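You operate a simulated robot arm through the tools that you are given. There is no shell and no other tool. Be economical: measure what you need, move in short steps, check, and stop when the job is done.

You are at the controls of a simulated robot arm. One attempt, no reset.

Task
Take the sink plug and leave it on the teal tray. Then shut the left sink door. Then push the second wide drawer from the top shut. Then put the jug on the island top left of the sink away on the bench by the pipes. Then fetch the white bottle marked "clear b" from the island top by the phone and stand it on the fourth left store shelf from the bottom. Then take the probe and leave it on the ledge behind the taps. Then open the tape drawer, take the ring labelled "D3" from the corner end of the bench and put it inside floor and shut the drawer again. Then take the bottle from the corner end of the bench and put it on the right end of the back counter. Then put the large beaker from the corner end of the bench on the orange tray. Then fetch the zero cell and stand it on top of the brown carton on the corner end of the bench. Then open the far left glass door. Keep to this order. Set down upright: jug, white bottle, bottle, large beaker, zero cell.

The check looks at the end state, three seconds after you hand in, the way a careful person would. Anything else that was tipped, shoved, dropped, spilled or broken makes it a failure.

Robot
A 6-joint arm with a two-finger gripper on a trunk, on a base that drives. Base frame: it is fixed to the floor where the robot stands at the start and does not move with it; the origin is under the middle of the robot, x ahead of it, y to its left, z up. Units: mm, degrees, N and s.
With the tool pointing down near the work surface it reaches from about 180 to 820 mm from the robot's upright axis, wherever it stands. Its first joint turns from -166.0 to 166.0 degrees. Places, roughly: bench by the pipes [-1100, -3200, 900]; bottle [3750, -3000, 1000]; carton [4000, -3250, 1000]; far left glass door [3600, -3400, 1900]; fourth left store shelf [400, 3300, 1300]; jug [750, 1500, 1000]; large beaker [3500, -3250, 1000]; ledge behind the taps (17x178 cm) [280, -3540, 900]; left sink door [200, 800, 400]; orange tray [1750, -3250, 1000]; probe (4x4x16 cm) [1700, -3300, 1000]; right end of the back counter [4500, -2200, 900]; ring [3500, -3250, 1000]; second wide drawer [300, 1200, 600]; sink plug (5x5x5 cm) [500, 100, 900]; tape drawer [4300, -1800, 700]; tape drawer floor [4400, -1800, 700]; teal tray [2000, -3250, 1000]; white bottle [750, -1000, 1000]; zero cell [3500, -3500, 1000]. Payload 1.66 kg.
Tool frame: the origin (TCP) lies between the finger pads and is the grasp point; the fingertips stand 16 mm ahead of it; z points along the fingers, y is the line along which they close. Largest opening 111 mm; the body of the gripper starts 104 mm behind the TCP.
Orientation is that of the tool frame in the base frame, as a unit quaternion [w, x, y, z]. With the fingers straight down and closing along the base's y, the tool's x points along the base's -x, its y along +y and its z along -z.

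Tools
- The arm moves only by the tool step_arm. Its argument "moves" is a list that holds one entry, the list of rows, each a list of 7 numbers: the shift along the tool's x, y, z in mm, then the turn, a rotation vector about the tool's x, y, z in degrees, then the gripper command, from -1 (fully open) to 1 (shut), values between in proportion. In form: [[[tx, ty, tz, ax, ay, az, grip], ...]]. A call has 1 to 10 rows; each row shifts and turns the commanded pose from where the row before left it, along the tool's axes as they then stand. Each row takes 0.2 s and may step no farther than 50 mm and 8.6 degrees from the row before; otherwise, or with a gripper value out of range, the whole call is refused. Where a pose cannot be reached the arm comes as near as it can. A force on the tool above 40 N (or 10 N above the force at the start of the call, whichever is more), or a blocked arm, ends the call early, and 0.2 s more pass. The fingers move at their own pace and stop on an object; they squeeze with about 32 N. The grip force told is the motor's: it shows also when the fingers shut on nothing. Time passes only in rows, and 0.2 s behind the last, so rows that do not move let the fingers close. The reply holds the time, the measured pose of the TCP, the force on the tool along the base axes, the opening and the grip force, in the units named above and with some noise, with the torque about the TCP (base axes, N m) and any sound that the robot's microphone picked up, and new pictures: "views" is both (left out), scene, wrist or none.
- Cameras (640 x 400 px; columns grow to the right, rows downward): "scene" is now at [60.7, 156.2, 1472.9]; the picture's right is [-0.19, -0.98, 0.00], its down [-0.29, 0.06, -0.96] and it looks along [0.94, -0.18, -0.29] (base axes); focal length 214 px, centre (320, 200). "wrist" rides on the gripper at [70, 14, -143] in the tool frame; the picture's right is [-0.19, 0.98, 0.00], its down [-0.87, -0.17, -0.47] and it looks along [-0.46, -0.09, 0.88] (tool axes); focal length 230 px, centre (320, 200). There is no depth. A picture from a camera that has moved, and an enlarged one, comes with that camera's place and axes in the base frame and with its lens. The place of the scene camera against the robot may be out by one fixed shift of up to 25 mm in any direction.
- move_column(by): slides the trunk up (or, below 0, down) by that many mm; the arm and the scene camera ride with it, the base frame stays. It gives what a move gives, with no picture.
- steer(legs): drives the robot by 1 to 6 legs, each [ahead, left, turn to the left] in mm, mm and degrees, along the robot's own axes; the way and the turn of a leg run together, so that a leg with both is an arc; at most 1500 mm and 180 degrees a leg. The arm and the cameras ride along, it lands a little off, and it stops where it bumps. It gives what a move gives, and a new picture of the scene camera.
- head_to(pan, tilt): turns the head with the scene camera to pan (to the left, within 120 degrees either way) and tilt (down, from -29 to 69), counted from straight ahead of the robot. It gives what a move gives, and a new picture of the scene camera.
- zoom(camera, box): a new picture of the part [left, top, right, bottom] of that camera's present view, enlarged. The clock stands still meanwhile.
- job_done(): hands the job in; it is judged then, once.

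Go step by step. Nothing tells you exact positions but the pictures and the camera data: compare them with the known pose of the tool, close in by small moves and look again before you grip or let go. The budget is 535 turns and 360 pictures, counting those below and the enlarged ones. Unless the task says otherwise, let go and move clear before handing in, and close with one line.

The tools are called after ">>>" by a JSON object that holds its "op" and its "data". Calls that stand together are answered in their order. step_arm: Moves the arm, as the interface text tells. Its arguments: {"type":"object","properties":{"moves":{"type":"array","items":{"type":"array","items":{"type":"array","items":{"type":"number"}}}},"views":{"type":"string","enum":["both","scene","wrist","none"]}},"required":["moves"]} The other tools are called the same way: move_column (by) slides the trunk up or down; steer (legs) drives the base; head_to (pan, tilt) turns the head that bears the scene camera; zoom (camera, box) takes an enlarged picture of a part of a camera's view; job_done () hands the job in.

At the start:

```text
time: 0.0
tcp_pos: [154.4, 419.4, 1152.8]
tool_rot: [0.001, 0.0, 1.0, 0.0]
wrist_force: [0.2, -0.3, -0.8]
wrist_torque: [-0.01, -0.01, 0.0]
grip_width: 111.0
gripper_force: 0.0
trunk travel left (down, up): [-25.0, 565.0]
robot x, y, heading: [1.7, -4.3, 0.1]
head pan, tilt: [120.3, 68.8]
```

scene: 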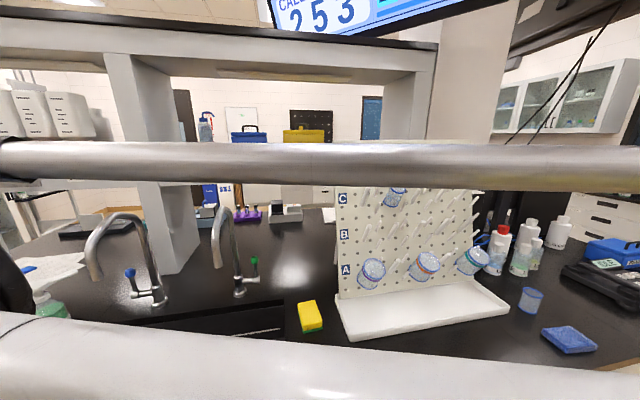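
wrist: 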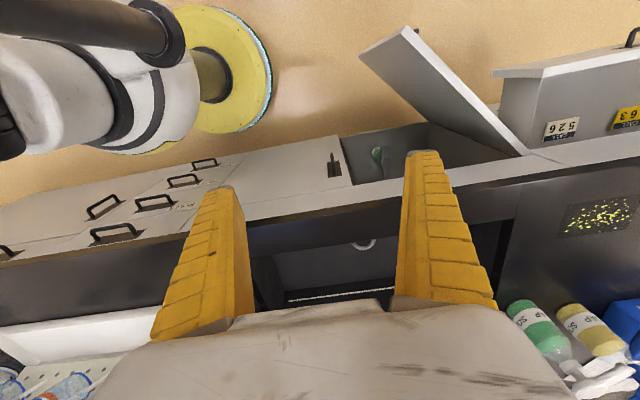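

I see the island with the sink ahead, the arm pointing down over the cupboard side. I'll first look around with the head to learn the layout.

>>> {"op": "head_to", "data": {"pan": 0, "tilt": 40}}

```text
time: 2.0
tcp_pos: [155.3, 418.6, 1153.3]
tool_rot: [0.0, 0.0, 1.0, 0.0]
wrist_force: [0.4, 0.1, -0.4]
wrist_torque: [0.02, 0.03, 0.05]
grip_width: 110.9
gripper_force: 0.1
trunk travel left (down, up): [-25.0, 565.0]
robot x, y, heading: [-2.0, -1.4, 0.1]
head pan, tilt: [0.0, 40.0]
camera scene: at [60.5, 155.9, 1470.9], right [-0.19, -0.98, 0.0], down [-0.31, 0.06, -0.95], along [0.93, -0.18, -0.31], focal length 214 px, centre (320, 200)
```

scene: 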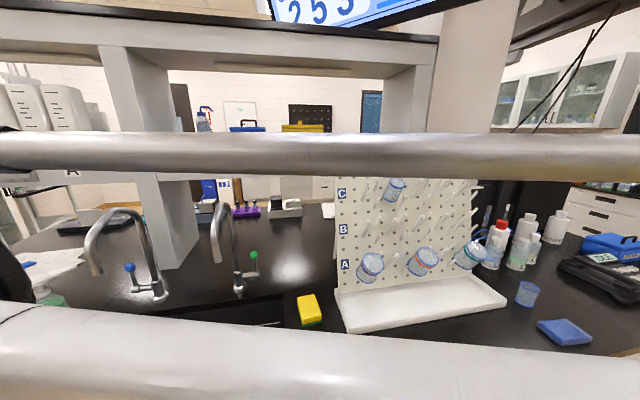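

The view hardly changed although the readout jumped; I'll test the head once more.

>>> {"op": "head_to", "data": {"pan": 60, "tilt": 30}}

```text
time: 3.3
tcp_pos: [154.8, 419.5, 1153.0]
tool_rot: [0.0, 0.001, 1.0, 0.0]
wrist_force: [-0.3, 0.1, -0.2]
wrist_torque: [0.02, -0.01, 0.0]
grip_width: 110.9
gripper_force: 0.1
trunk travel left (down, up): [-25.0, 565.0]
robot x, y, heading: [3.4, 0.2, 0.1]
head pan, tilt: [60.0, 30.0]
camera scene: at [60.4, 155.7, 1470.0], right [-0.2, -0.98, 0.0], down [-0.32, 0.06, -0.95], along [0.93, -0.19, -0.32], focal length 214 px, centre (320, 200)
```

scene: 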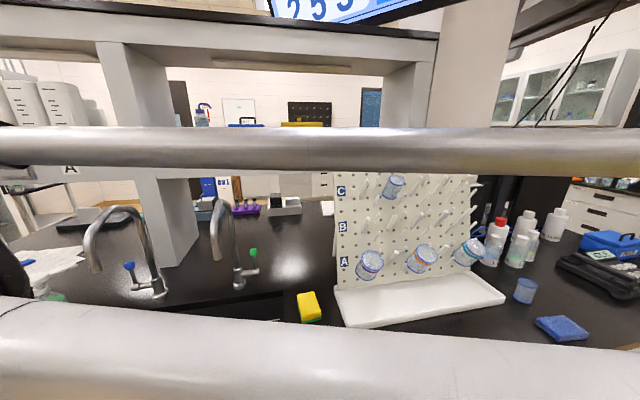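

The head does not seem to respond to commands; perhaps the scene camera hangs on the arm. A small arm move will show it.

>>> {"op": "step_arm", "data": {"moves": [[[-40, 0, 0, 0, 0, 0, -1], [-40, 0, 0, 0, 0, 0, -1], [-40, 0, 0, 0, 0, 0, -1]]], "views": "both"}}

```text
time: 4.1
tcp_pos: [273.3, 420.3, 1153.7]
tool_rot: [0.001, -0.001, 1.0, 0.0]
wrist_force: [0.3, 0.3, 0.3]
wrist_torque: [0.01, -0.02, 0.04]
grip_width: 110.9
gripper_force: 0.1
trunk travel left (down, up): [-25.0, 565.0]
robot x, y, heading: [0.5, 0.3, 0.1]
head pan, tilt: [60.0, 30.0]
camera scene: at [15.5, 251.8, 1452.0], right [0.86, -0.51, 0.0], down [-0.25, -0.43, -0.87], along [0.44, 0.75, -0.5], focal length 214 px, centre (320, 200)
camera wrist: at [204.3, 434.5, 1297.6], right [0.19, 0.98, 0.0], down [0.87, -0.17, 0.47], along [0.46, -0.09, -0.88], focal length 230 px, centre (320, 200)
```

scene: 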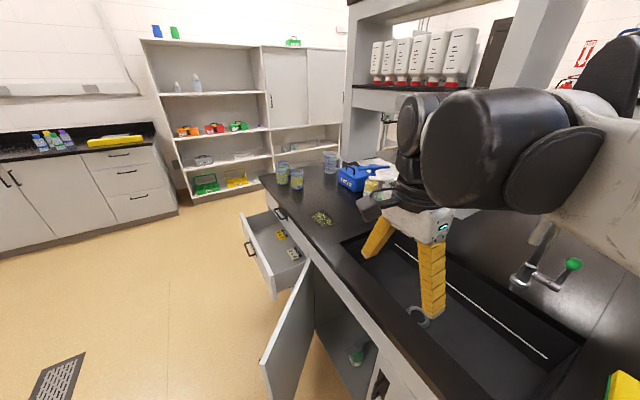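
wrist: 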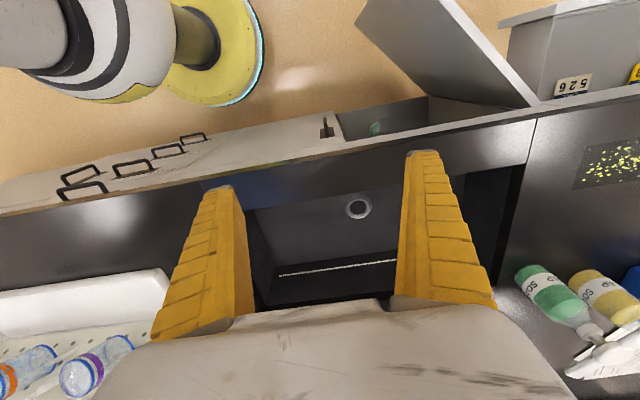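

The head works now (the arm had been in its way). I'll look ahead, right and left to map the room.

>>> {"op": "head_to", "data": {"pan": 10, "tilt": 40}}

>>> {"op": "head_to", "data": {"pan": -60, "tilt": 25}}

>>> {"op": "head_to", "data": {"pan": -115, "tilt": 20}}

```text
time: 5.3
tcp_pos: [273.6, 421.8, 1153.8]
tool_rot: [0.0, 0.001, 1.0, 0.0]
wrist_force: [-0.8, -0.3, -0.1]
wrist_torque: [-0.01, -0.02, -0.03]
grip_width: 111.1
gripper_force: 0.1
trunk travel left (down, up): [-25.0, 565.0]
robot x, y, heading: [3.4, 2.3, -0.1]
head pan, tilt: [10.0, 40.0]
camera scene: at [52.7, 188.8, 1436.6], right [0.17, -0.98, 0.0], down [-0.63, -0.11, -0.77], along [0.75, 0.13, -0.64], focal length 214 px, centre (320, 200)
```

scene: 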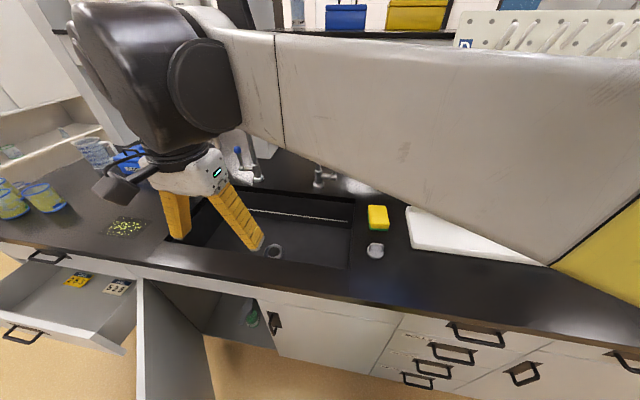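

```text
time: 6.7
tcp_pos: [273.0, 422.2, 1155.2]
tool_rot: [0.0, 0.0, 1.0, 0.0]
wrist_force: [0.8, 0.2, -1.1]
wrist_torque: [0.03, -0.01, 0.01]
grip_width: 110.6
gripper_force: 0.0
trunk travel left (down, up): [-25.0, 565.0]
robot x, y, heading: [3.3, 2.7, -0.1]
head pan, tilt: [-60.0, 25.0]
camera scene: at [15.1, 94.2, 1459.9], right [-0.87, -0.5, 0.0], down [-0.21, 0.37, -0.91], along [0.45, -0.78, -0.42], focal length 214 px, centre (320, 200)
```

scene: 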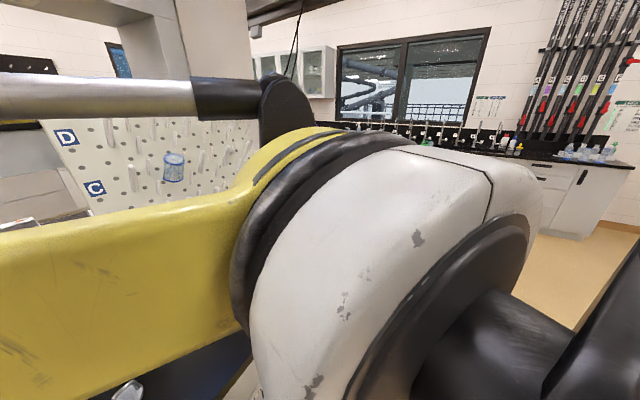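

```text
time: 7.9
tcp_pos: [272.9, 422.0, 1154.7]
tool_rot: [0.0, 0.0, 1.0, 0.0]
wrist_force: [-0.9, -0.8, 0.1]
wrist_torque: [-0.02, 0.02, 0.03]
grip_width: 110.9
gripper_force: 0.1
trunk travel left (down, up): [-25.0, 565.0]
robot x, y, heading: [-0.7, 1.8, 0.2]
head pan, tilt: [-115.0, 20.0]
camera scene: at [-70.3, 89.6, 1468.0], right [-0.91, 0.42, 0.0], down [0.14, 0.31, -0.94], along [-0.4, -0.85, -0.34], focal length 214 px, centre (320, 200)
```

scene: 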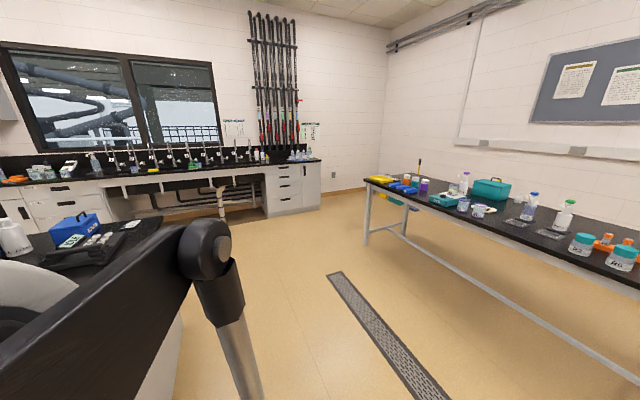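

The sink plug is the grey disc near the yellow sponge, about (460, 96). I'll move the tool over it and look with the wrist camera.

>>> {"op": "step_arm", "data": {"moves": [[[-22, -40, 0, 0, 0, 0, -1], [-22, -40, 0, 0, 0, 0, -1], [-22, -40, 0, 0, 0, 0, -1], [-22, -40, 0, 0, 0, 0, -1], [-22, -40, 0, 0, 0, 0, -1], [-22, -40, 0, 0, 0, 0, -1], [-22, -40, 0, 0, 0, 0, -1], [-20, -40, 0, 0, 0, 0, -1]]], "views": "wrist"}}

>>> {"op": "head_to", "data": {"pan": 10, "tilt": 40}}

```text
time: 9.7
tcp_pos: [447.0, 98.2, 1152.2]
tool_rot: [0.0, -0.001, 1.0, 0.0]
wrist_force: [-0.3, 1.1, 0.5]
wrist_torque: [-0.02, 0.0, -0.03]
grip_width: 110.8
gripper_force: 0.1
trunk travel left (down, up): [-25.0, 565.0]
robot x, y, heading: [0.3, -1.4, 0.1]
head pan, tilt: [-115.0, 20.0]
camera wrist: at [378.2, 111.6, 1295.2], right [0.19, 0.98, 0.0], down [0.87, -0.17, 0.47], along [0.46, -0.09, -0.88], focal length 230 px, centre (320, 200)
```

wrist: 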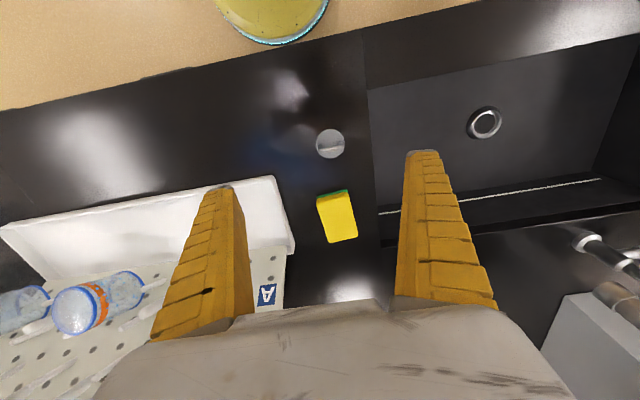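

```text
time: 11.8
tcp_pos: [447.5, 99.3, 1152.6]
tool_rot: [-0.001, -0.001, 1.0, 0.0]
wrist_force: [-0.7, -1.0, -0.2]
wrist_torque: [0.02, -0.01, 0.02]
grip_width: 110.9
gripper_force: 0.0
trunk travel left (down, up): [-25.0, 565.0]
robot x, y, heading: [-0.6, -1.5, -0.0]
head pan, tilt: [10.0, 40.0]
camera scene: at [52.7, 188.7, 1436.6], right [0.17, -0.98, 0.0], down [-0.63, -0.11, -0.77], along [0.75, 0.13, -0.64], focal length 214 px, centre (320, 200)
```

scene: 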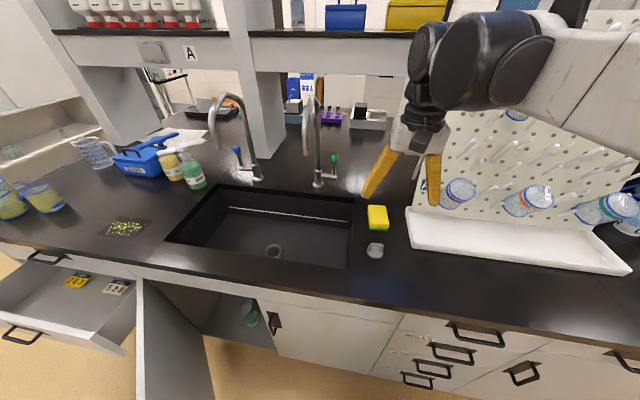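

>>> {"op": "zoom", "data": {"camera": "wrist", "box": [270, 100, 390, 175]}}

>>> {"op": "zoom", "data": {"camera": "scene", "box": [340, 190, 420, 270]}}

```text
5.33 times, centred on (330, 138) of wrist
camera zoom: at [377.7, 112.5, 1295.3], right [0.19, 0.98, 0.0], down [0.87, -0.17, 0.47], along [0.46, -0.09, -0.88], focal length 1227 px, centre (267, 533)
```

zoom: 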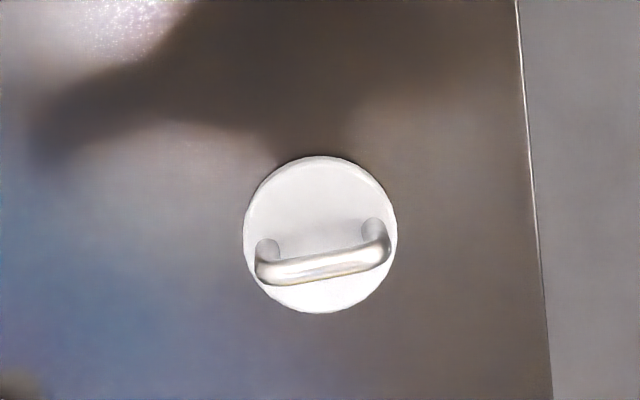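

```text
5.00 times, centred on (380, 230) of scene
camera zoom: at [52.7, 188.7, 1436.6], right [0.17, -0.98, 0.0], down [-0.63, -0.11, -0.77], along [0.75, 0.13, -0.64], focal length 1072 px, centre (20, 50)
```

zoom: 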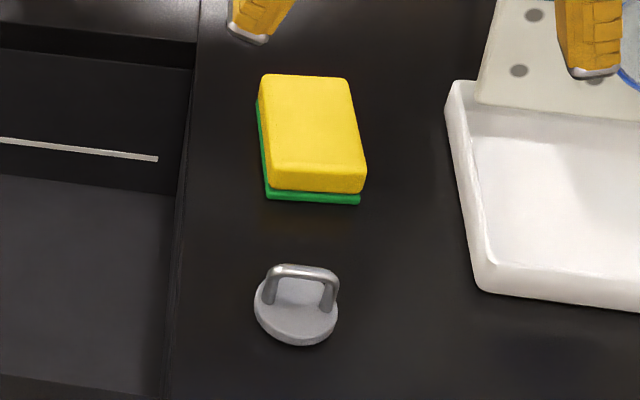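

The plug is a disc with a loop handle lying along y. I'll come down over it to z≈1000 and look again.

>>> {"op": "step_arm", "data": {"moves": [[[-15, 5, 30, 0, 0, 0, -1], [-15, 5, 40, 0, 0, 0, -0.3], [0, 0, 40, 0, 0, 0, -0.3], [0, 0, 40, 0, 0, 0, -0.3]]], "views": "both"}}

```text
time: 12.8
tcp_pos: [480.0, 109.3, 1003.4]
tool_rot: [0.0, 0.0, 1.0, 0.0]
wrist_force: [0.0, -1.2, 0.8]
wrist_torque: [-0.01, 0.01, 0.0]
grip_width: 73.7
gripper_force: 1.1
trunk travel left (down, up): [-25.0, 565.0]
robot x, y, heading: [1.1, 0.0, -0.1]
head pan, tilt: [10.0, 40.0]
camera scene: at [52.7, 188.8, 1436.6], right [0.17, -0.98, 0.0], down [-0.63, -0.11, -0.77], along [0.75, 0.13, -0.64], focal length 214 px, centre (320, 200)
camera wrist: at [410.5, 122.1, 1147.5], right [0.19, 0.98, 0.0], down [0.87, -0.17, 0.47], along [0.46, -0.09, -0.88], focal length 230 px, centre (320, 200)
```

scene: 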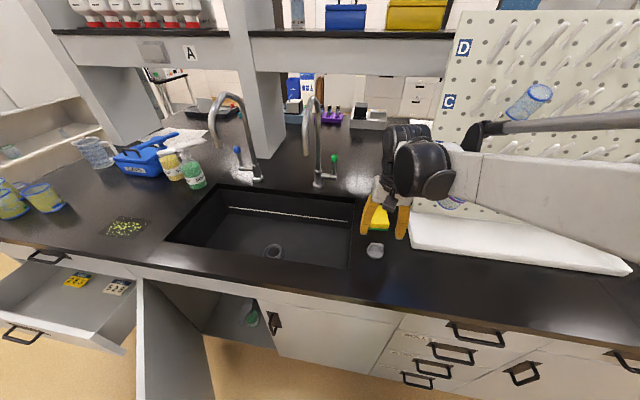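
wrist: 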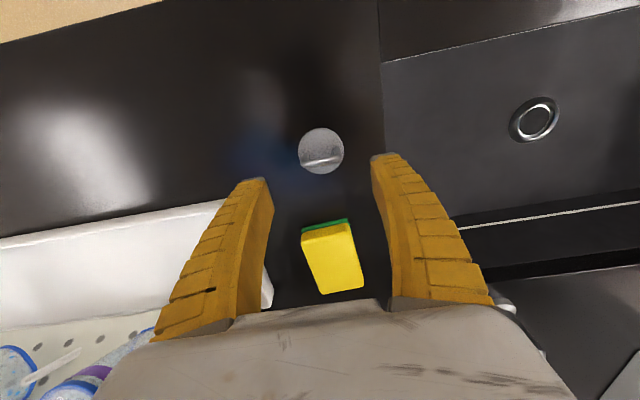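

Plug centre ≈ (479, 109), disc top near z 905. Descending between the fingers carefully.

>>> {"op": "step_arm", "data": {"moves": [[[0, 0, 35, 0, 0, 0, -0.1], [0, 0, 25, 0, 0, 0, -0.1], [0, 0, 8, 0, 0, 0, -0.1]]], "views": "both"}}

>>> {"op": "zoom", "data": {"camera": "scene", "box": [340, 190, 420, 270]}}

```text
time: 13.6
tcp_pos: [479.0, 108.2, 936.9]
tool_rot: [0.001, 0.0, 1.0, 0.0]
wrist_force: [0.4, 0.4, -0.2]
wrist_torque: [0.02, 0.03, 0.02]
grip_width: 63.1
gripper_force: 1.2
trunk travel left (down, up): [-25.0, 565.0]
robot x, y, heading: [-0.8, -2.3, 0.3]
head pan, tilt: [10.0, 40.0]
camera scene: at [52.7, 188.8, 1436.6], right [0.17, -0.98, 0.0], down [-0.63, -0.11, -0.77], along [0.75, 0.13, -0.64], focal length 214 px, centre (320, 200)
camera wrist: at [410.0, 122.0, 1079.3], right [0.19, 0.98, 0.0], down [0.87, -0.17, 0.47], along [0.46, -0.09, -0.88], focal length 230 px, centre (320, 200)
```

scene: 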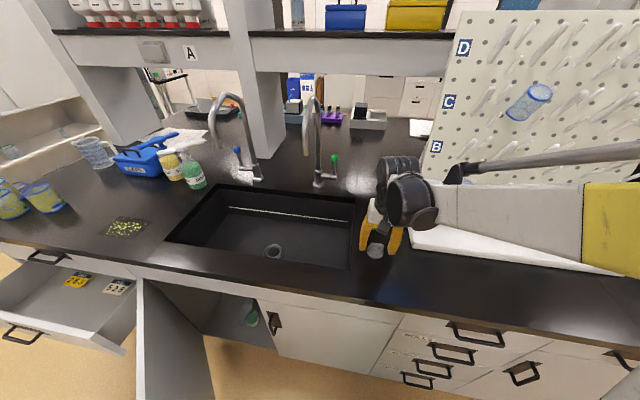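
wrist: 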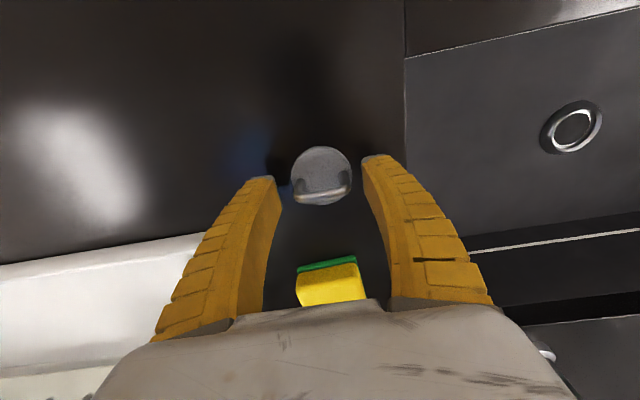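

```text
5.00 times, centred on (380, 230) of scene
camera zoom: at [52.7, 188.8, 1436.6], right [0.17, -0.98, 0.0], down [-0.63, -0.11, -0.77], along [0.75, 0.13, -0.64], focal length 1072 px, centre (20, 50)
```

zoom: 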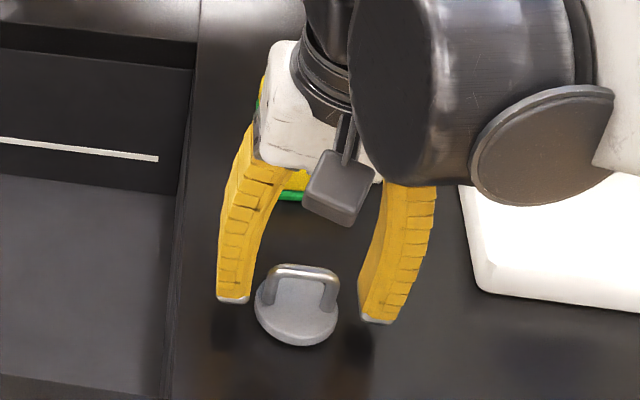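

Well centred. Down 8 mm more and close on the loop.

>>> {"op": "step_arm", "data": {"moves": [[[0, 0, 8, 0, 0, 0, -0.1], [0, 0, 0, 0, 0, 0, 0.5], [0, 0, 0, 0, 0, 0, 1], [0, 0, 0, 0, 0, 0, 1]]], "views": "both"}}

>>> {"op": "zoom", "data": {"camera": "scene", "box": [340, 190, 420, 270]}}

```text
time: 14.6
tcp_pos: [479.2, 108.8, 927.7]
tool_rot: [0.0, 0.0, 1.0, 0.0]
wrist_force: [4.9, -0.2, 3.9]
wrist_torque: [0.05, -0.21, -0.01]
grip_width: 33.4
gripper_force: 32.3
trunk travel left (down, up): [-25.0, 565.0]
robot x, y, heading: [-1.1, -0.3, 0.1]
head pan, tilt: [10.0, 40.0]
camera scene: at [52.9, 188.7, 1436.6], right [0.17, -0.98, 0.0], down [-0.63, -0.11, -0.77], along [0.75, 0.13, -0.64], focal length 214 px, centre (320, 200)
camera wrist: at [409.6, 122.5, 1070.8], right [0.19, 0.98, 0.0], down [0.87, -0.17, 0.47], along [0.46, -0.09, -0.88], focal length 230 px, centre (320, 200)
```

scene: 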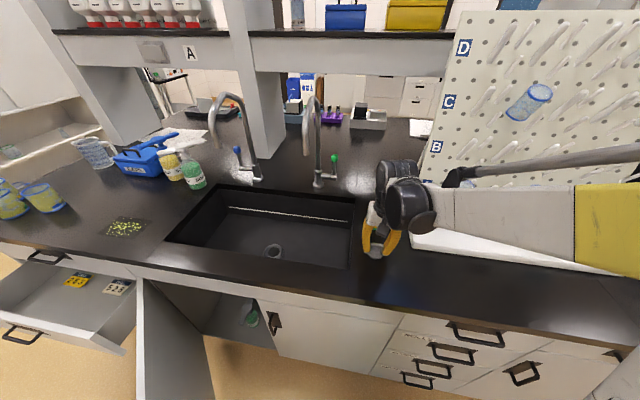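
wrist: 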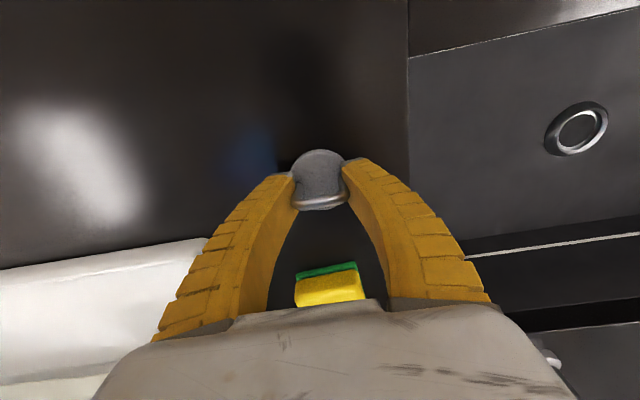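

```text
5.00 times, centred on (380, 230) of scene
camera zoom: at [52.9, 188.7, 1436.6], right [0.17, -0.98, 0.0], down [-0.63, -0.11, -0.77], along [0.75, 0.13, -0.64], focal length 1072 px, centre (20, 50)
```

zoom: 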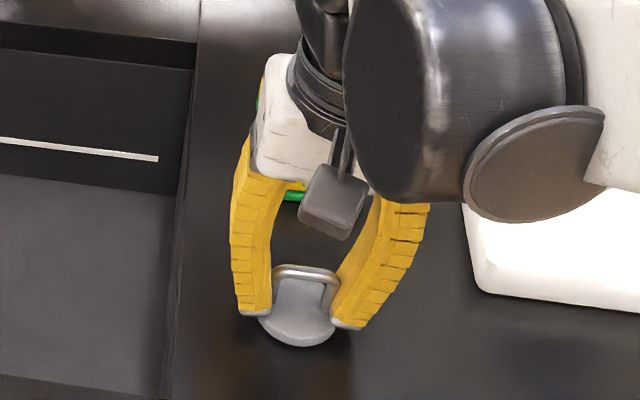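

The loop is gripped. I lift it and pull the arm in before driving.

>>> {"op": "step_arm", "data": {"moves": [[[0, 0, -30, 0, 0, 0, 1], [0, 0, -45, 0, 0, 0, 1], [0, 0, -45, 0, 0, 0, 1], [0, 0, -45, 0, 0, 0, 1], [0, 0, -45, 0, 0, 0, 1], [40, 0, 0, 0, 0, 0, 1], [40, 0, 0, 0, 0, 0, 1], [40, 0, 0, 0, 0, 0, 1], [40, 0, 0, 0, 0, 0, 1]]], "views": "wrist"}}

>>> {"op": "steer", "data": {"legs": [[-250, 0, 0], [0, 0, -90]]}}

```text
time: 16.6
tcp_pos: [319.1, 108.3, 1136.1]
tool_rot: [0.0, 0.0, 1.0, 0.0]
wrist_force: [-0.5, 0.4, -1.4]
wrist_torque: [-0.01, 0.0, 0.03]
grip_width: 31.9
gripper_force: 31.6
trunk travel left (down, up): [-25.0, 565.0]
robot x, y, heading: [-0.1, -0.2, 0.1]
head pan, tilt: [10.0, 40.0]
camera wrist: at [249.0, 122.0, 1279.1], right [0.19, 0.98, 0.0], down [0.87, -0.17, 0.47], along [0.46, -0.09, -0.88], focal length 230 px, centre (320, 200)
```

wrist: 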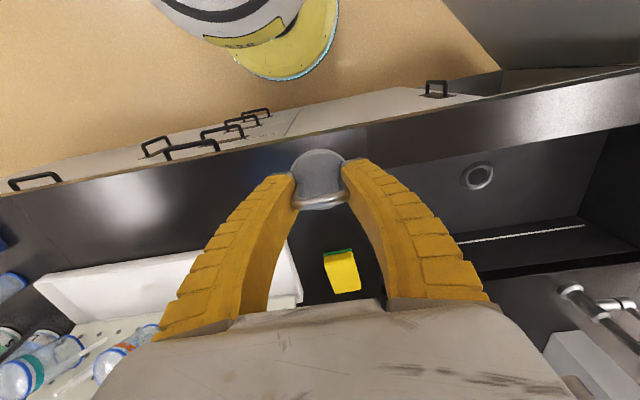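

```text
time: 22.2
tcp_pos: [-134.1, -318.2, 1135.4]
tool_rot: [0.0, 0.701, 0.713, -0.001]
wrist_force: [-0.7, -0.3, -0.5]
wrist_torque: [-0.05, 0.01, -0.01]
grip_width: 31.3
gripper_force: 32.4
trunk travel left (down, up): [-25.0, 565.0]
robot x, y, heading: [-246.4, -0.5, -89.0]
head pan, tilt: [10.0, 40.0]
camera scene: at [-52.8, -77.0, 1436.6], right [-0.98, -0.19, 0.0], down [-0.12, 0.63, -0.77], along [0.15, -0.75, -0.64], focal length 214 px, centre (320, 200)
```

scene: 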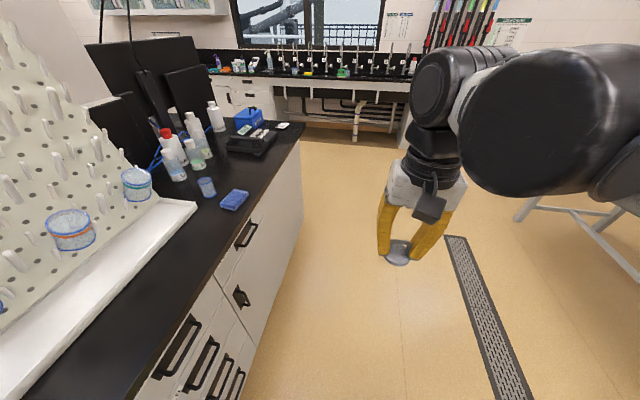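

Clear aisle ahead. I drive along it past the island end.

>>> {"op": "steer", "data": {"legs": [[1200, 0, 0], [1080, 0, 0]]}}

>>> {"op": "head_to", "data": {"pan": 60, "tilt": 25}}

```text
time: 33.4
tcp_pos: [-80.5, -2587.9, 1135.5]
tool_rot: [0.0, 0.698, 0.716, 0.0]
wrist_force: [-0.6, 0.8, -0.9]
wrist_torque: [-0.01, -0.01, 0.04]
grip_width: 30.0
gripper_force: 31.8
trunk travel left (down, up): [-25.0, 565.0]
robot x, y, heading: [-196.9, -2270.8, -88.6]
head pan, tilt: [10.0, 40.0]
camera scene: at [-1.4, -2345.8, 1436.6], right [-0.98, -0.2, 0.0], down [-0.13, 0.63, -0.77], along [0.15, -0.75, -0.64], focal length 214 px, centre (320, 200)
```

scene: 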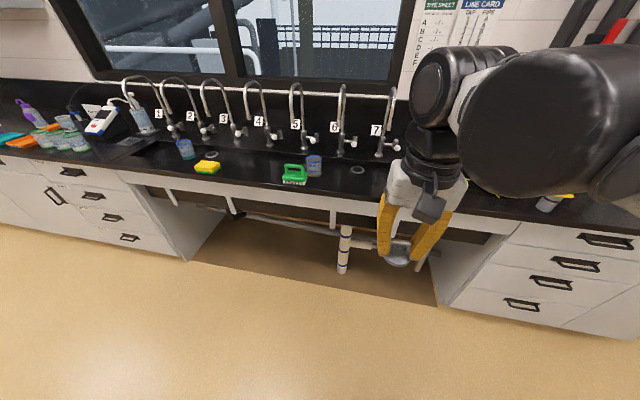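

```text
time: 34.6
tcp_pos: [-79.9, -2587.3, 1136.4]
tool_rot: [0.001, 0.698, 0.716, 0.001]
wrist_force: [-0.8, -0.1, -1.1]
wrist_torque: [-0.02, 0.0, -0.03]
grip_width: 29.7
gripper_force: 32.1
trunk travel left (down, up): [-25.0, 565.0]
robot x, y, heading: [-196.4, -2269.2, -88.4]
head pan, tilt: [60.0, 25.0]
camera scene: at [62.6, -2306.5, 1459.9], right [-0.48, -0.88, 0.0], down [-0.37, 0.2, -0.91], along [0.8, -0.43, -0.42], focal length 214 px, centre (320, 200)
```

scene: 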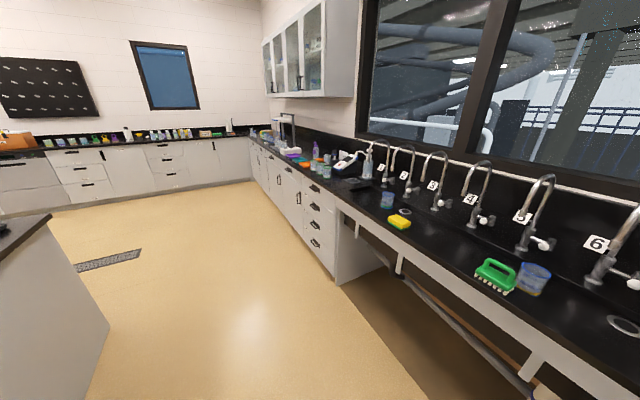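

The way along the bench is clear. I check the plug in the grip since the width drifts slightly.

>>> {"op": "step_arm", "data": {"moves": [[[0, 0, 0, 0, 0, 0, 1]]], "views": "wrist"}}

>>> {"op": "steer", "data": {"legs": [[0, 1100, 0], [0, 1100, -1]]}}

```text
time: 35.0
tcp_pos: [-81.4, -2587.5, 1135.7]
tool_rot: [0.0, 0.698, 0.716, 0.0]
wrist_force: [-0.5, -0.5, -0.4]
wrist_torque: [0.02, 0.0, 0.02]
grip_width: 29.8
gripper_force: 32.0
trunk travel left (down, up): [-25.0, 565.0]
robot x, y, heading: [-196.0, -2270.8, -88.7]
head pan, tilt: [60.0, 25.0]
camera wrist: at [-68.1, -2517.8, 1279.0], right [0.99, -0.17, 0.0], down [-0.15, -0.87, 0.47], along [-0.08, -0.47, -0.88], focal length 230 px, centre (320, 200)
```

wrist: 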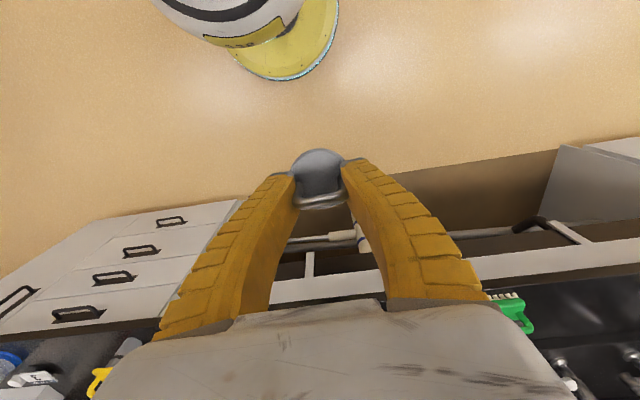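

```text
time: 45.8
tcp_pos: [2096.4, -2561.0, 1136.2]
tool_rot: [0.0, 0.705, 0.709, 0.001]
wrist_force: [0.6, 0.4, -0.2]
wrist_torque: [-0.02, -0.03, 0.02]
grip_width: 29.1
gripper_force: 32.4
trunk travel left (down, up): [-25.0, 565.0]
robot x, y, heading: [1984.7, -2242.9, -89.8]
head pan, tilt: [60.0, 25.0]
camera scene: at [2245.2, -2283.2, 1459.9], right [-0.5, -0.87, 0.0], down [-0.37, 0.21, -0.91], along [0.79, -0.45, -0.42], focal length 214 px, centre (320, 200)
```

scene: 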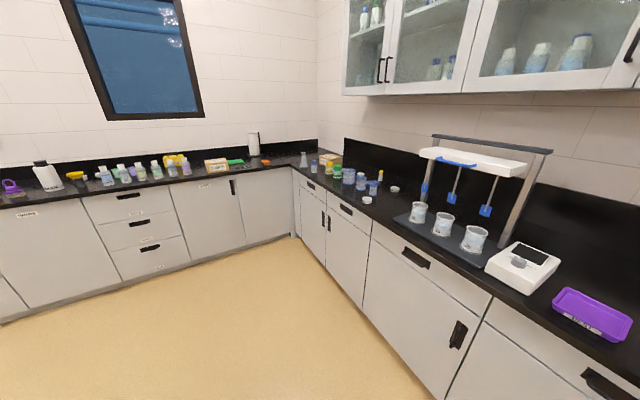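

Good. I'll look straight at the bench for the teal tray.

>>> {"op": "head_to", "data": {"pan": 0, "tilt": 35}}

```text
time: 47.1
tcp_pos: [2096.0, -2561.1, 1136.3]
tool_rot: [0.0, 0.706, 0.708, 0.0]
wrist_force: [0.2, 0.0, -1.0]
wrist_torque: [0.0, 0.01, 0.01]
grip_width: 29.2
gripper_force: 31.6
trunk travel left (down, up): [-25.0, 565.0]
robot x, y, heading: [1983.4, -2242.1, -90.0]
head pan, tilt: [0.0, 35.0]
camera scene: at [2165.6, -2325.5, 1444.2], right [-1.0, -0.01, 0.0], down [0.0, 0.57, -0.82], along [0.0, -0.82, -0.57], focal length 214 px, centre (320, 200)
```

scene: 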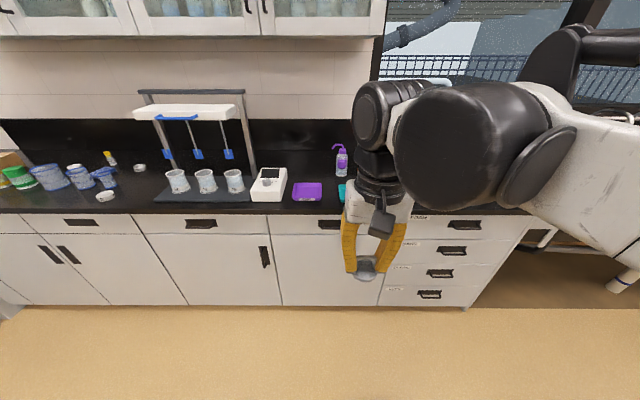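

The teal tray sits behind the gripper around (2040, -3200). I drive closer to the bench.

>>> {"op": "steer", "data": {"legs": [[400, 0, 0]]}}

>>> {"op": "step_arm", "data": {"moves": [[[0, 0, 0, 0, 0, 0, 1]]], "views": "wrist"}}

```text
time: 49.5
tcp_pos: [2101.0, -2951.5, 1136.7]
tool_rot: [0.0, 0.704, 0.71, 0.0]
wrist_force: [0.8, -0.2, -0.2]
wrist_torque: [0.03, 0.0, 0.02]
grip_width: 28.8
gripper_force: 32.0
trunk travel left (down, up): [-25.0, 565.0]
robot x, y, heading: [1989.7, -2630.5, -89.4]
head pan, tilt: [0.0, 35.0]
camera scene: at [2168.5, -2715.4, 1444.1], right [-1.0, -0.01, 0.0], down [-0.01, 0.57, -0.82], along [0.01, -0.82, -0.57], focal length 214 px, centre (320, 200)
```

scene: 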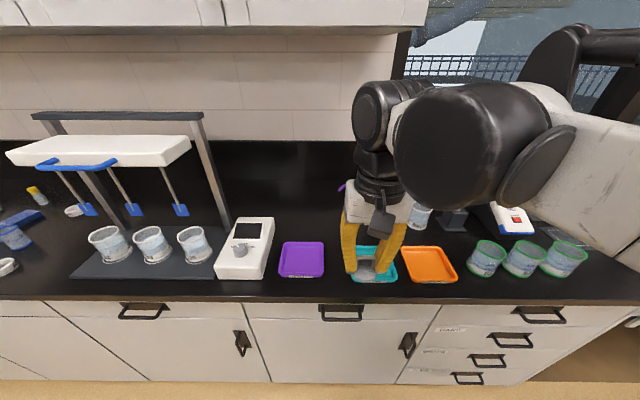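

```text
time: 49.9
tcp_pos: [2100.3, -2951.4, 1135.8]
tool_rot: [0.0, 0.704, 0.711, 0.0]
wrist_force: [-0.2, 0.4, 0.4]
wrist_torque: [0.04, -0.02, 0.0]
grip_width: 29.3
gripper_force: 32.4
trunk travel left (down, up): [-25.0, 565.0]
robot x, y, heading: [1991.6, -2632.7, -89.5]
head pan, tilt: [0.0, 35.0]
camera wrist: at [2113.6, -2881.5, 1279.0], right [0.98, -0.18, 0.0], down [-0.16, -0.87, 0.47], along [-0.09, -0.46, -0.88], focal length 230 px, centre (320, 200)
```

wrist: 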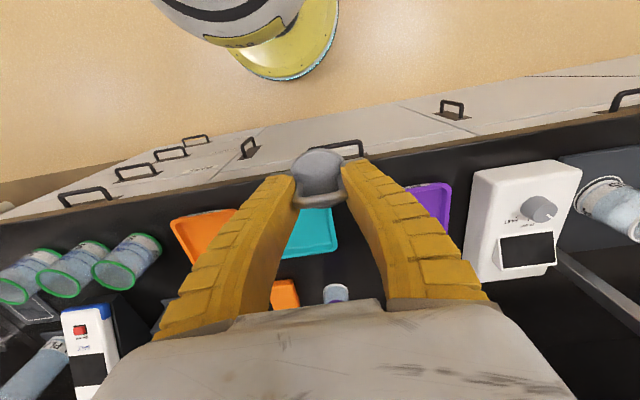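

Tray spans about x 1955–2090, y -3200..-3095. I move over its middle and lower.

>>> {"op": "step_arm", "data": {"moves": [[[-40, -15, 0, 0, 0, 0, 1], [-40, -15, 0, 0, 0, 0, 1], [-40, -15, 0, 0, 0, 0, 1], [-40, -15, 0, 0, 0, 0, 1], [-36, -15, 0, 0, 0, 0, 1], [0, 0, 45, 0, 0, 0, 1], [0, 0, 45, 0, 0, 0, 1], [0, 0, 40, 0, 0, 0, 1]]], "views": "both"}}

```text
time: 51.7
tcp_pos: [2027.5, -3147.2, 1002.1]
tool_rot: [0.0, 0.704, 0.71, 0.0]
wrist_force: [-0.2, -0.9, -0.5]
wrist_torque: [0.0, 0.0, 0.01]
grip_width: 29.1
gripper_force: 32.7
trunk travel left (down, up): [-25.0, 565.0]
robot x, y, heading: [1987.6, -2631.7, -89.4]
head pan, tilt: [0.0, 35.0]
camera scene: at [2168.5, -2715.5, 1444.1], right [-1.0, -0.01, 0.0], down [-0.01, 0.57, -0.82], along [0.01, -0.82, -0.57], focal length 214 px, centre (320, 200)
camera wrist: at [2040.4, -3077.8, 1146.2], right [0.98, -0.18, 0.0], down [-0.16, -0.87, 0.47], along [-0.09, -0.46, -0.88], focal length 230 px, centre (320, 200)
```

scene: 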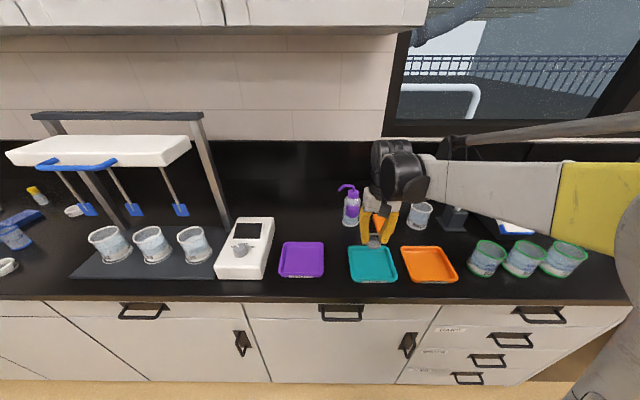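
wrist: 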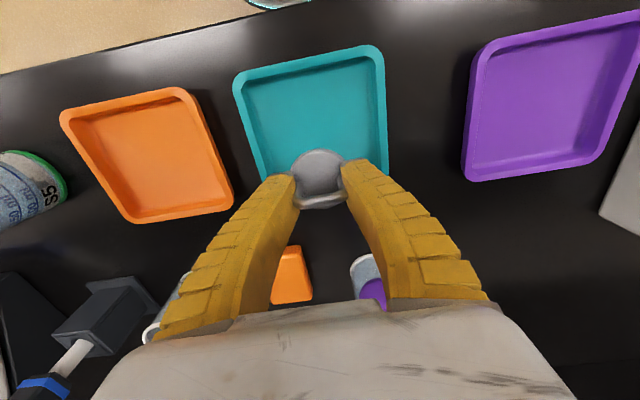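

Tray centre is about (2030, -3121); shift 26 mm toward me and lower.

>>> {"op": "step_arm", "data": {"moves": [[[26, 2, 0, 0, 0, 0, 1], [0, 0, 30, 0, 0, 0, 1], [0, 0, 25, 0, 0, 0, 1], [0, 0, 8, 0, 0, 0, 1]]], "views": "wrist"}}

>>> {"op": "zoom", "data": {"camera": "scene", "box": [330, 200, 430, 300]}}

```text
time: 52.7
tcp_pos: [2029.2, -3123.9, 941.3]
tool_rot: [0.0, 0.704, 0.71, 0.0]
wrist_force: [0.1, -0.3, -0.6]
wrist_torque: [0.01, 0.01, 0.01]
grip_width: 28.8
gripper_force: 32.3
trunk travel left (down, up): [-25.0, 565.0]
robot x, y, heading: [1990.7, -2632.2, -89.5]
head pan, tilt: [0.0, 35.0]
camera wrist: at [2042.2, -3053.3, 1084.9], right [0.98, -0.18, 0.0], down [-0.16, -0.87, 0.47], along [-0.09, -0.46, -0.88], focal length 230 px, centre (320, 200)
```

wrist: 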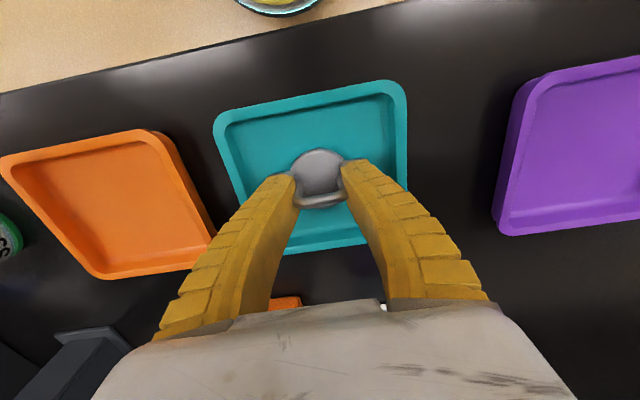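

```text
4.00 times, centred on (380, 250) of scene
camera zoom: at [2168.5, -2715.2, 1444.2], right [-1.0, -0.01, 0.0], down [-0.01, 0.57, -0.82], along [0.01, -0.82, -0.57], focal length 858 px, centre (80, 0)
```

zoom: 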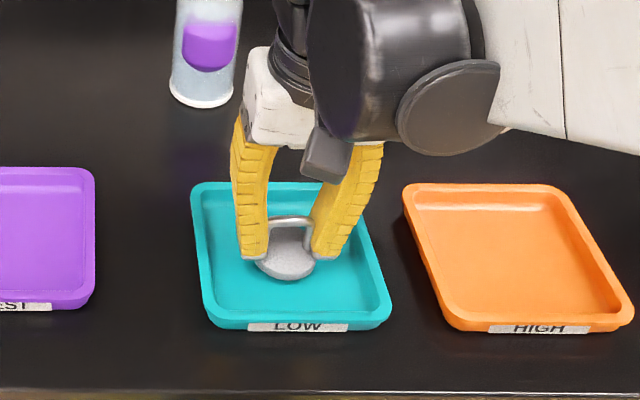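

Nicely centred over the teal "LOW" tray. Lowering in small steps to contact.

>>> {"op": "step_arm", "data": {"moves": [[[0, 0, 4, 0, 0, 0, 1], [0, 0, 3, 0, 0, 0, 1], [0, 0, 2, 0, 0, 0, 1], [0, 0, 2, 0, 0, 0, 1]]], "views": "none"}}

```text
time: 53.7
tcp_pos: [2029.4, -3122.5, 933.0]
tool_rot: [0.0, 0.704, 0.71, -0.001]
wrist_force: [-0.5, -6.1, 29.2]
wrist_torque: [-0.21, -0.14, 0.01]
grip_width: 29.0
gripper_force: 32.1
trunk travel left (down, up): [-25.0, 565.0]
robot x, y, heading: [1986.9, -2634.0, -89.5]
head pan, tilt: [0.0, 35.0]
```

It has touched down; ease up 2 mm and release.

>>> {"op": "step_arm", "data": {"moves": [[[0, 0, -2, 0, 0, 0, 1], [0, 0, 0, 0, 0, 0, 0], [0, 0, 0, 0, 0, 0, 0], [0, 0, -30, 0, 0, 0, 0], [0, 0, -45, 0, 0, 0, 0], [0, 0, -45, 0, 0, 0, 0], [0, 0, -45, 0, 0, 0, 0], [0, 0, -45, 0, 0, 0, 0]]], "views": "both"}}

```text
time: 55.5
tcp_pos: [2028.0, -3121.2, 1143.2]
tool_rot: [0.0, 0.704, 0.71, 0.0]
wrist_force: [0.2, 0.6, -0.4]
wrist_torque: [0.03, 0.0, -0.01]
grip_width: 57.8
gripper_force: 1.1
trunk travel left (down, up): [-25.0, 565.0]
robot x, y, heading: [1991.5, -2631.1, -89.6]
head pan, tilt: [0.0, 35.0]
camera scene: at [2168.5, -2715.1, 1444.2], right [-1.0, -0.01, 0.0], down [-0.01, 0.57, -0.82], along [0.01, -0.82, -0.57], focal length 214 px, centre (320, 200)
camera wrist: at [2040.7, -3052.7, 1285.9], right [0.98, -0.18, 0.0], down [-0.16, -0.87, 0.47], along [-0.09, -0.46, -0.88], focal length 230 px, centre (320, 200)
```

scene: 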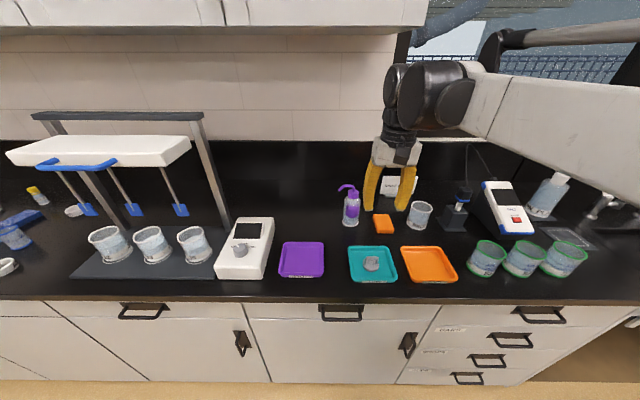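
wrist: 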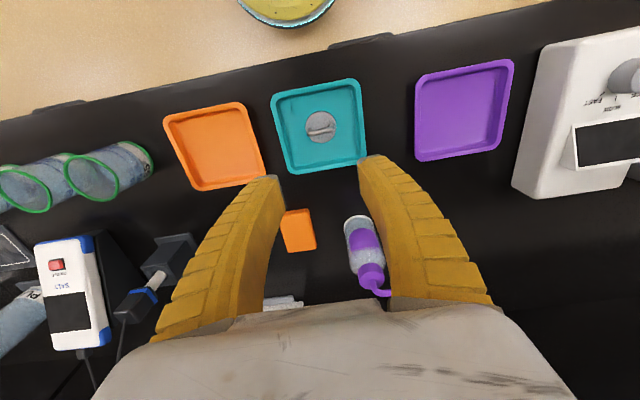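

The plug rests in the teal tray. Retract the arm and drive back toward the sink cupboard.

>>> {"op": "step_arm", "data": {"moves": [[[45, 0, 0, 0, 0, 0, 0], [45, 0, 0, 0, 0, 0, 0], [45, 0, 0, 0, 0, 0, 0], [40, 0, 0, 0, 0, 0, 0]]], "views": "none"}}

>>> {"op": "steer", "data": {"legs": [[-380, 0, 0], [0, -1100, 0], [0, -1120, 0], [0, 0, 90]]}}

```text
time: 56.5
tcp_pos: [2028.8, -2946.6, 1143.5]
tool_rot: [0.0, 0.704, 0.71, 0.0]
wrist_force: [-0.4, 0.7, -0.1]
wrist_torque: [0.04, -0.01, -0.06]
grip_width: 57.7
gripper_force: 1.1
trunk travel left (down, up): [-25.0, 565.0]
robot x, y, heading: [1987.8, -2632.6, -89.5]
head pan, tilt: [0.0, 35.0]
```

```text
time: 73.3
tcp_pos: [70.0, -2207.4, 1143.8]
tool_rot: [0.0, 0.004, 1.0, 0.0]
wrist_force: [0.6, 0.5, -0.6]
wrist_torque: [0.01, -0.01, -0.01]
grip_width: 57.6
gripper_force: 1.2
trunk travel left (down, up): [-25.0, 565.0]
robot x, y, heading: [-246.6, -2244.5, -0.4]
head pan, tilt: [0.0, 35.0]
camera scene: at [-186.3, -2067.4, 1444.2], right [-0.01, -1.0, 0.0], down [-0.57, 0.0, -0.82], along [0.82, -0.01, -0.57], focal length 214 px, centre (320, 200)
```

scene: 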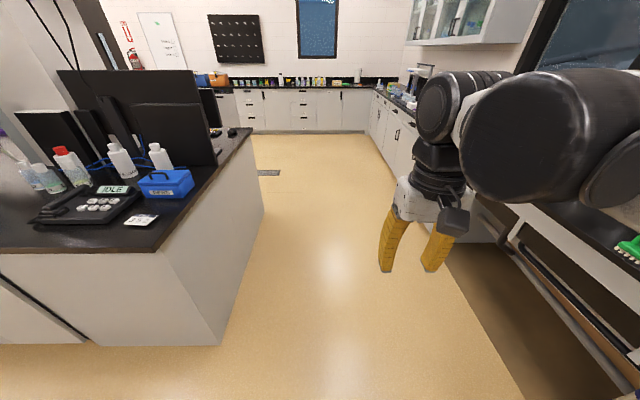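

Now strafe left along the island to the sink doors.

>>> {"op": "steer", "data": {"legs": [[0, 1300, 0], [-20, 1350, 0]]}}

>>> {"op": "head_to", "data": {"pan": 35, "tilt": 45}}

```text
time: 86.1
tcp_pos: [47.2, 427.8, 1144.8]
tool_rot: [-0.001, -0.006, 1.0, 0.0]
wrist_force: [0.8, -0.3, 0.2]
wrist_torque: [-0.06, -0.01, -0.01]
grip_width: 57.7
gripper_force: 2.0
trunk travel left (down, up): [-25.0, 565.0]
robot x, y, heading: [-266.3, 389.3, 0.4]
head pan, tilt: [0.0, 35.0]
camera scene: at [-213.7, 562.5, 1444.1], right [0.01, -1.0, 0.0], down [-0.57, -0.01, -0.82], along [0.82, 0.01, -0.57], focal length 214 px, centre (320, 200)
```

scene: 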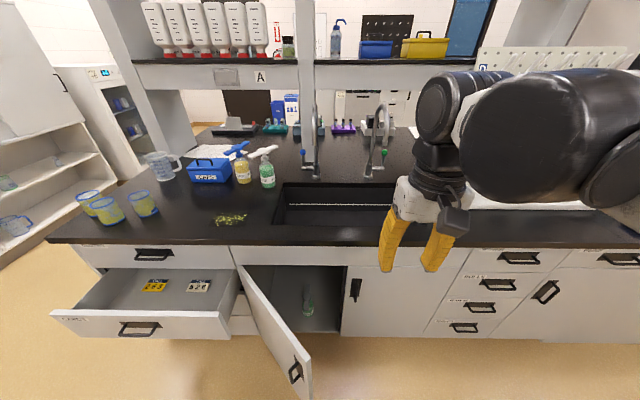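

```text
time: 87.1
tcp_pos: [46.7, 427.9, 1145.1]
tool_rot: [0.0, -0.006, 1.0, 0.0]
wrist_force: [0.2, 0.9, 0.4]
wrist_torque: [0.02, -0.02, 0.0]
grip_width: 57.7
gripper_force: 1.5
trunk travel left (down, up): [-25.0, 565.0]
robot x, y, heading: [-268.5, 388.8, 0.8]
head pan, tilt: [35.0, 45.0]
camera scene: at [-235.6, 608.8, 1429.4], right [0.58, -0.81, 0.0], down [-0.57, -0.41, -0.71], along [0.57, 0.41, -0.71], focal length 214 px, centre (320, 200)
```

scene: 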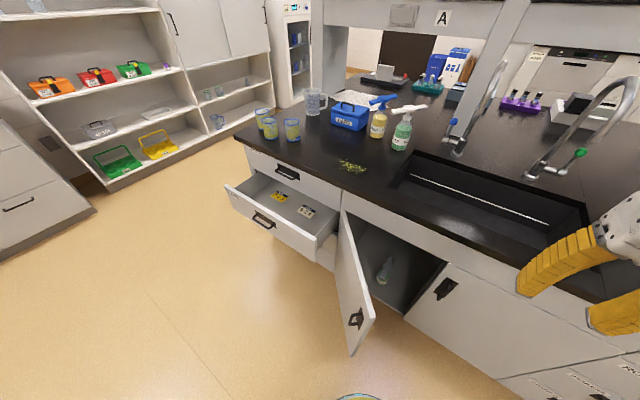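

The left door stands ~45° open: hinge near (330, 884), outer edge near (10, 590), top z≈750. I'll go round its outside with closed, forward-tilted fingers.

>>> {"op": "step_arm", "data": {"moves": [[[10, 45, 0, 0, 0, 0, 1], [10, 45, 0, 0, 0, 0, 1], [10, 45, 0, 0, -8, 0, 1], [10, 45, 0, 0, -8, 0, 1], [10, 45, 0, 0, -8, 0, 1], [5, 38, 0, 0, -8, 0, 1], [0, 0, 0, 0, -8, 0, 1]]], "views": "none"}}

```text
time: 88.7
tcp_pos: [-11.3, 689.7, 1138.5]
tool_rot: [0.343, -0.006, 0.939, 0.003]
wrist_force: [-0.1, 0.5, -0.8]
wrist_torque: [-0.01, 0.05, 0.0]
grip_width: 0.0
gripper_force: 28.6
trunk travel left (down, up): [-25.0, 565.0]
robot x, y, heading: [-270.7, 387.9, 0.4]
head pan, tilt: [35.0, 45.0]
```

>>> {"op": "step_arm", "data": {"moves": [[[29, 0, 34, 0, 0, 0, 1], [29, 0, 34, 0, 0, 0, 1], [29, 0, 34, 0, 0, 0, 1], [29, 0, 34, 0, 0, 0, 1], [29, 0, 34, 0, 0, 0, 1], [29, 0, 34, 0, 0, 0, 1], [29, 0, 34, 0, 0, 0, 1]]], "views": "both"}}

```text
time: 90.3
tcp_pos: [-13.3, 693.7, 849.4]
tool_rot: [0.341, -0.006, 0.94, 0.002]
wrist_force: [-0.2, -0.2, 0.6]
wrist_torque: [0.01, 0.0, -0.01]
grip_width: 0.0
gripper_force: 28.9
out of reach, approached as far as the arm can: row 7
trunk travel left (down, up): [-25.0, 565.0]
robot x, y, heading: [-268.0, 386.4, 0.8]
head pan, tilt: [35.0, 45.0]
camera scene: at [-238.2, 615.6, 1434.4], right [0.65, -0.76, 0.0], down [-0.5, -0.43, -0.75], along [0.57, 0.49, -0.66], focal length 214 px, centre (320, 200)
camera wrist: at [-158.5, 704.7, 914.7], right [0.13, 0.98, 0.12], down [0.36, -0.16, 0.92], along [0.92, -0.08, -0.38], focal length 230 px, centre (320, 200)
```

scene: 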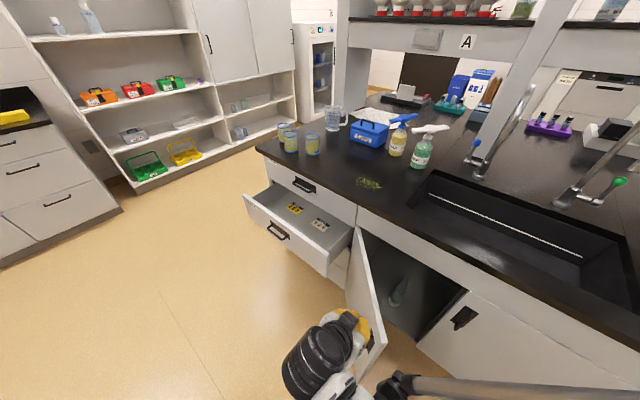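
wrist: 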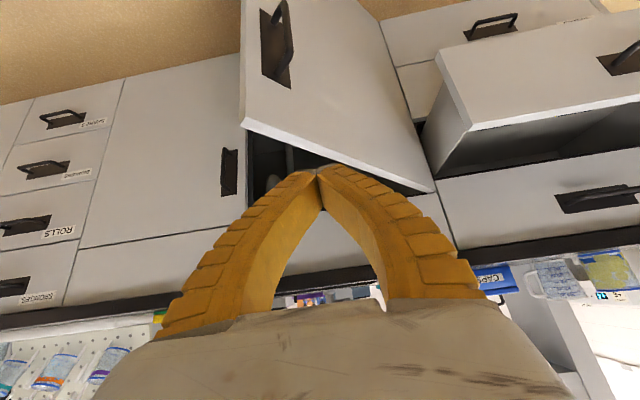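

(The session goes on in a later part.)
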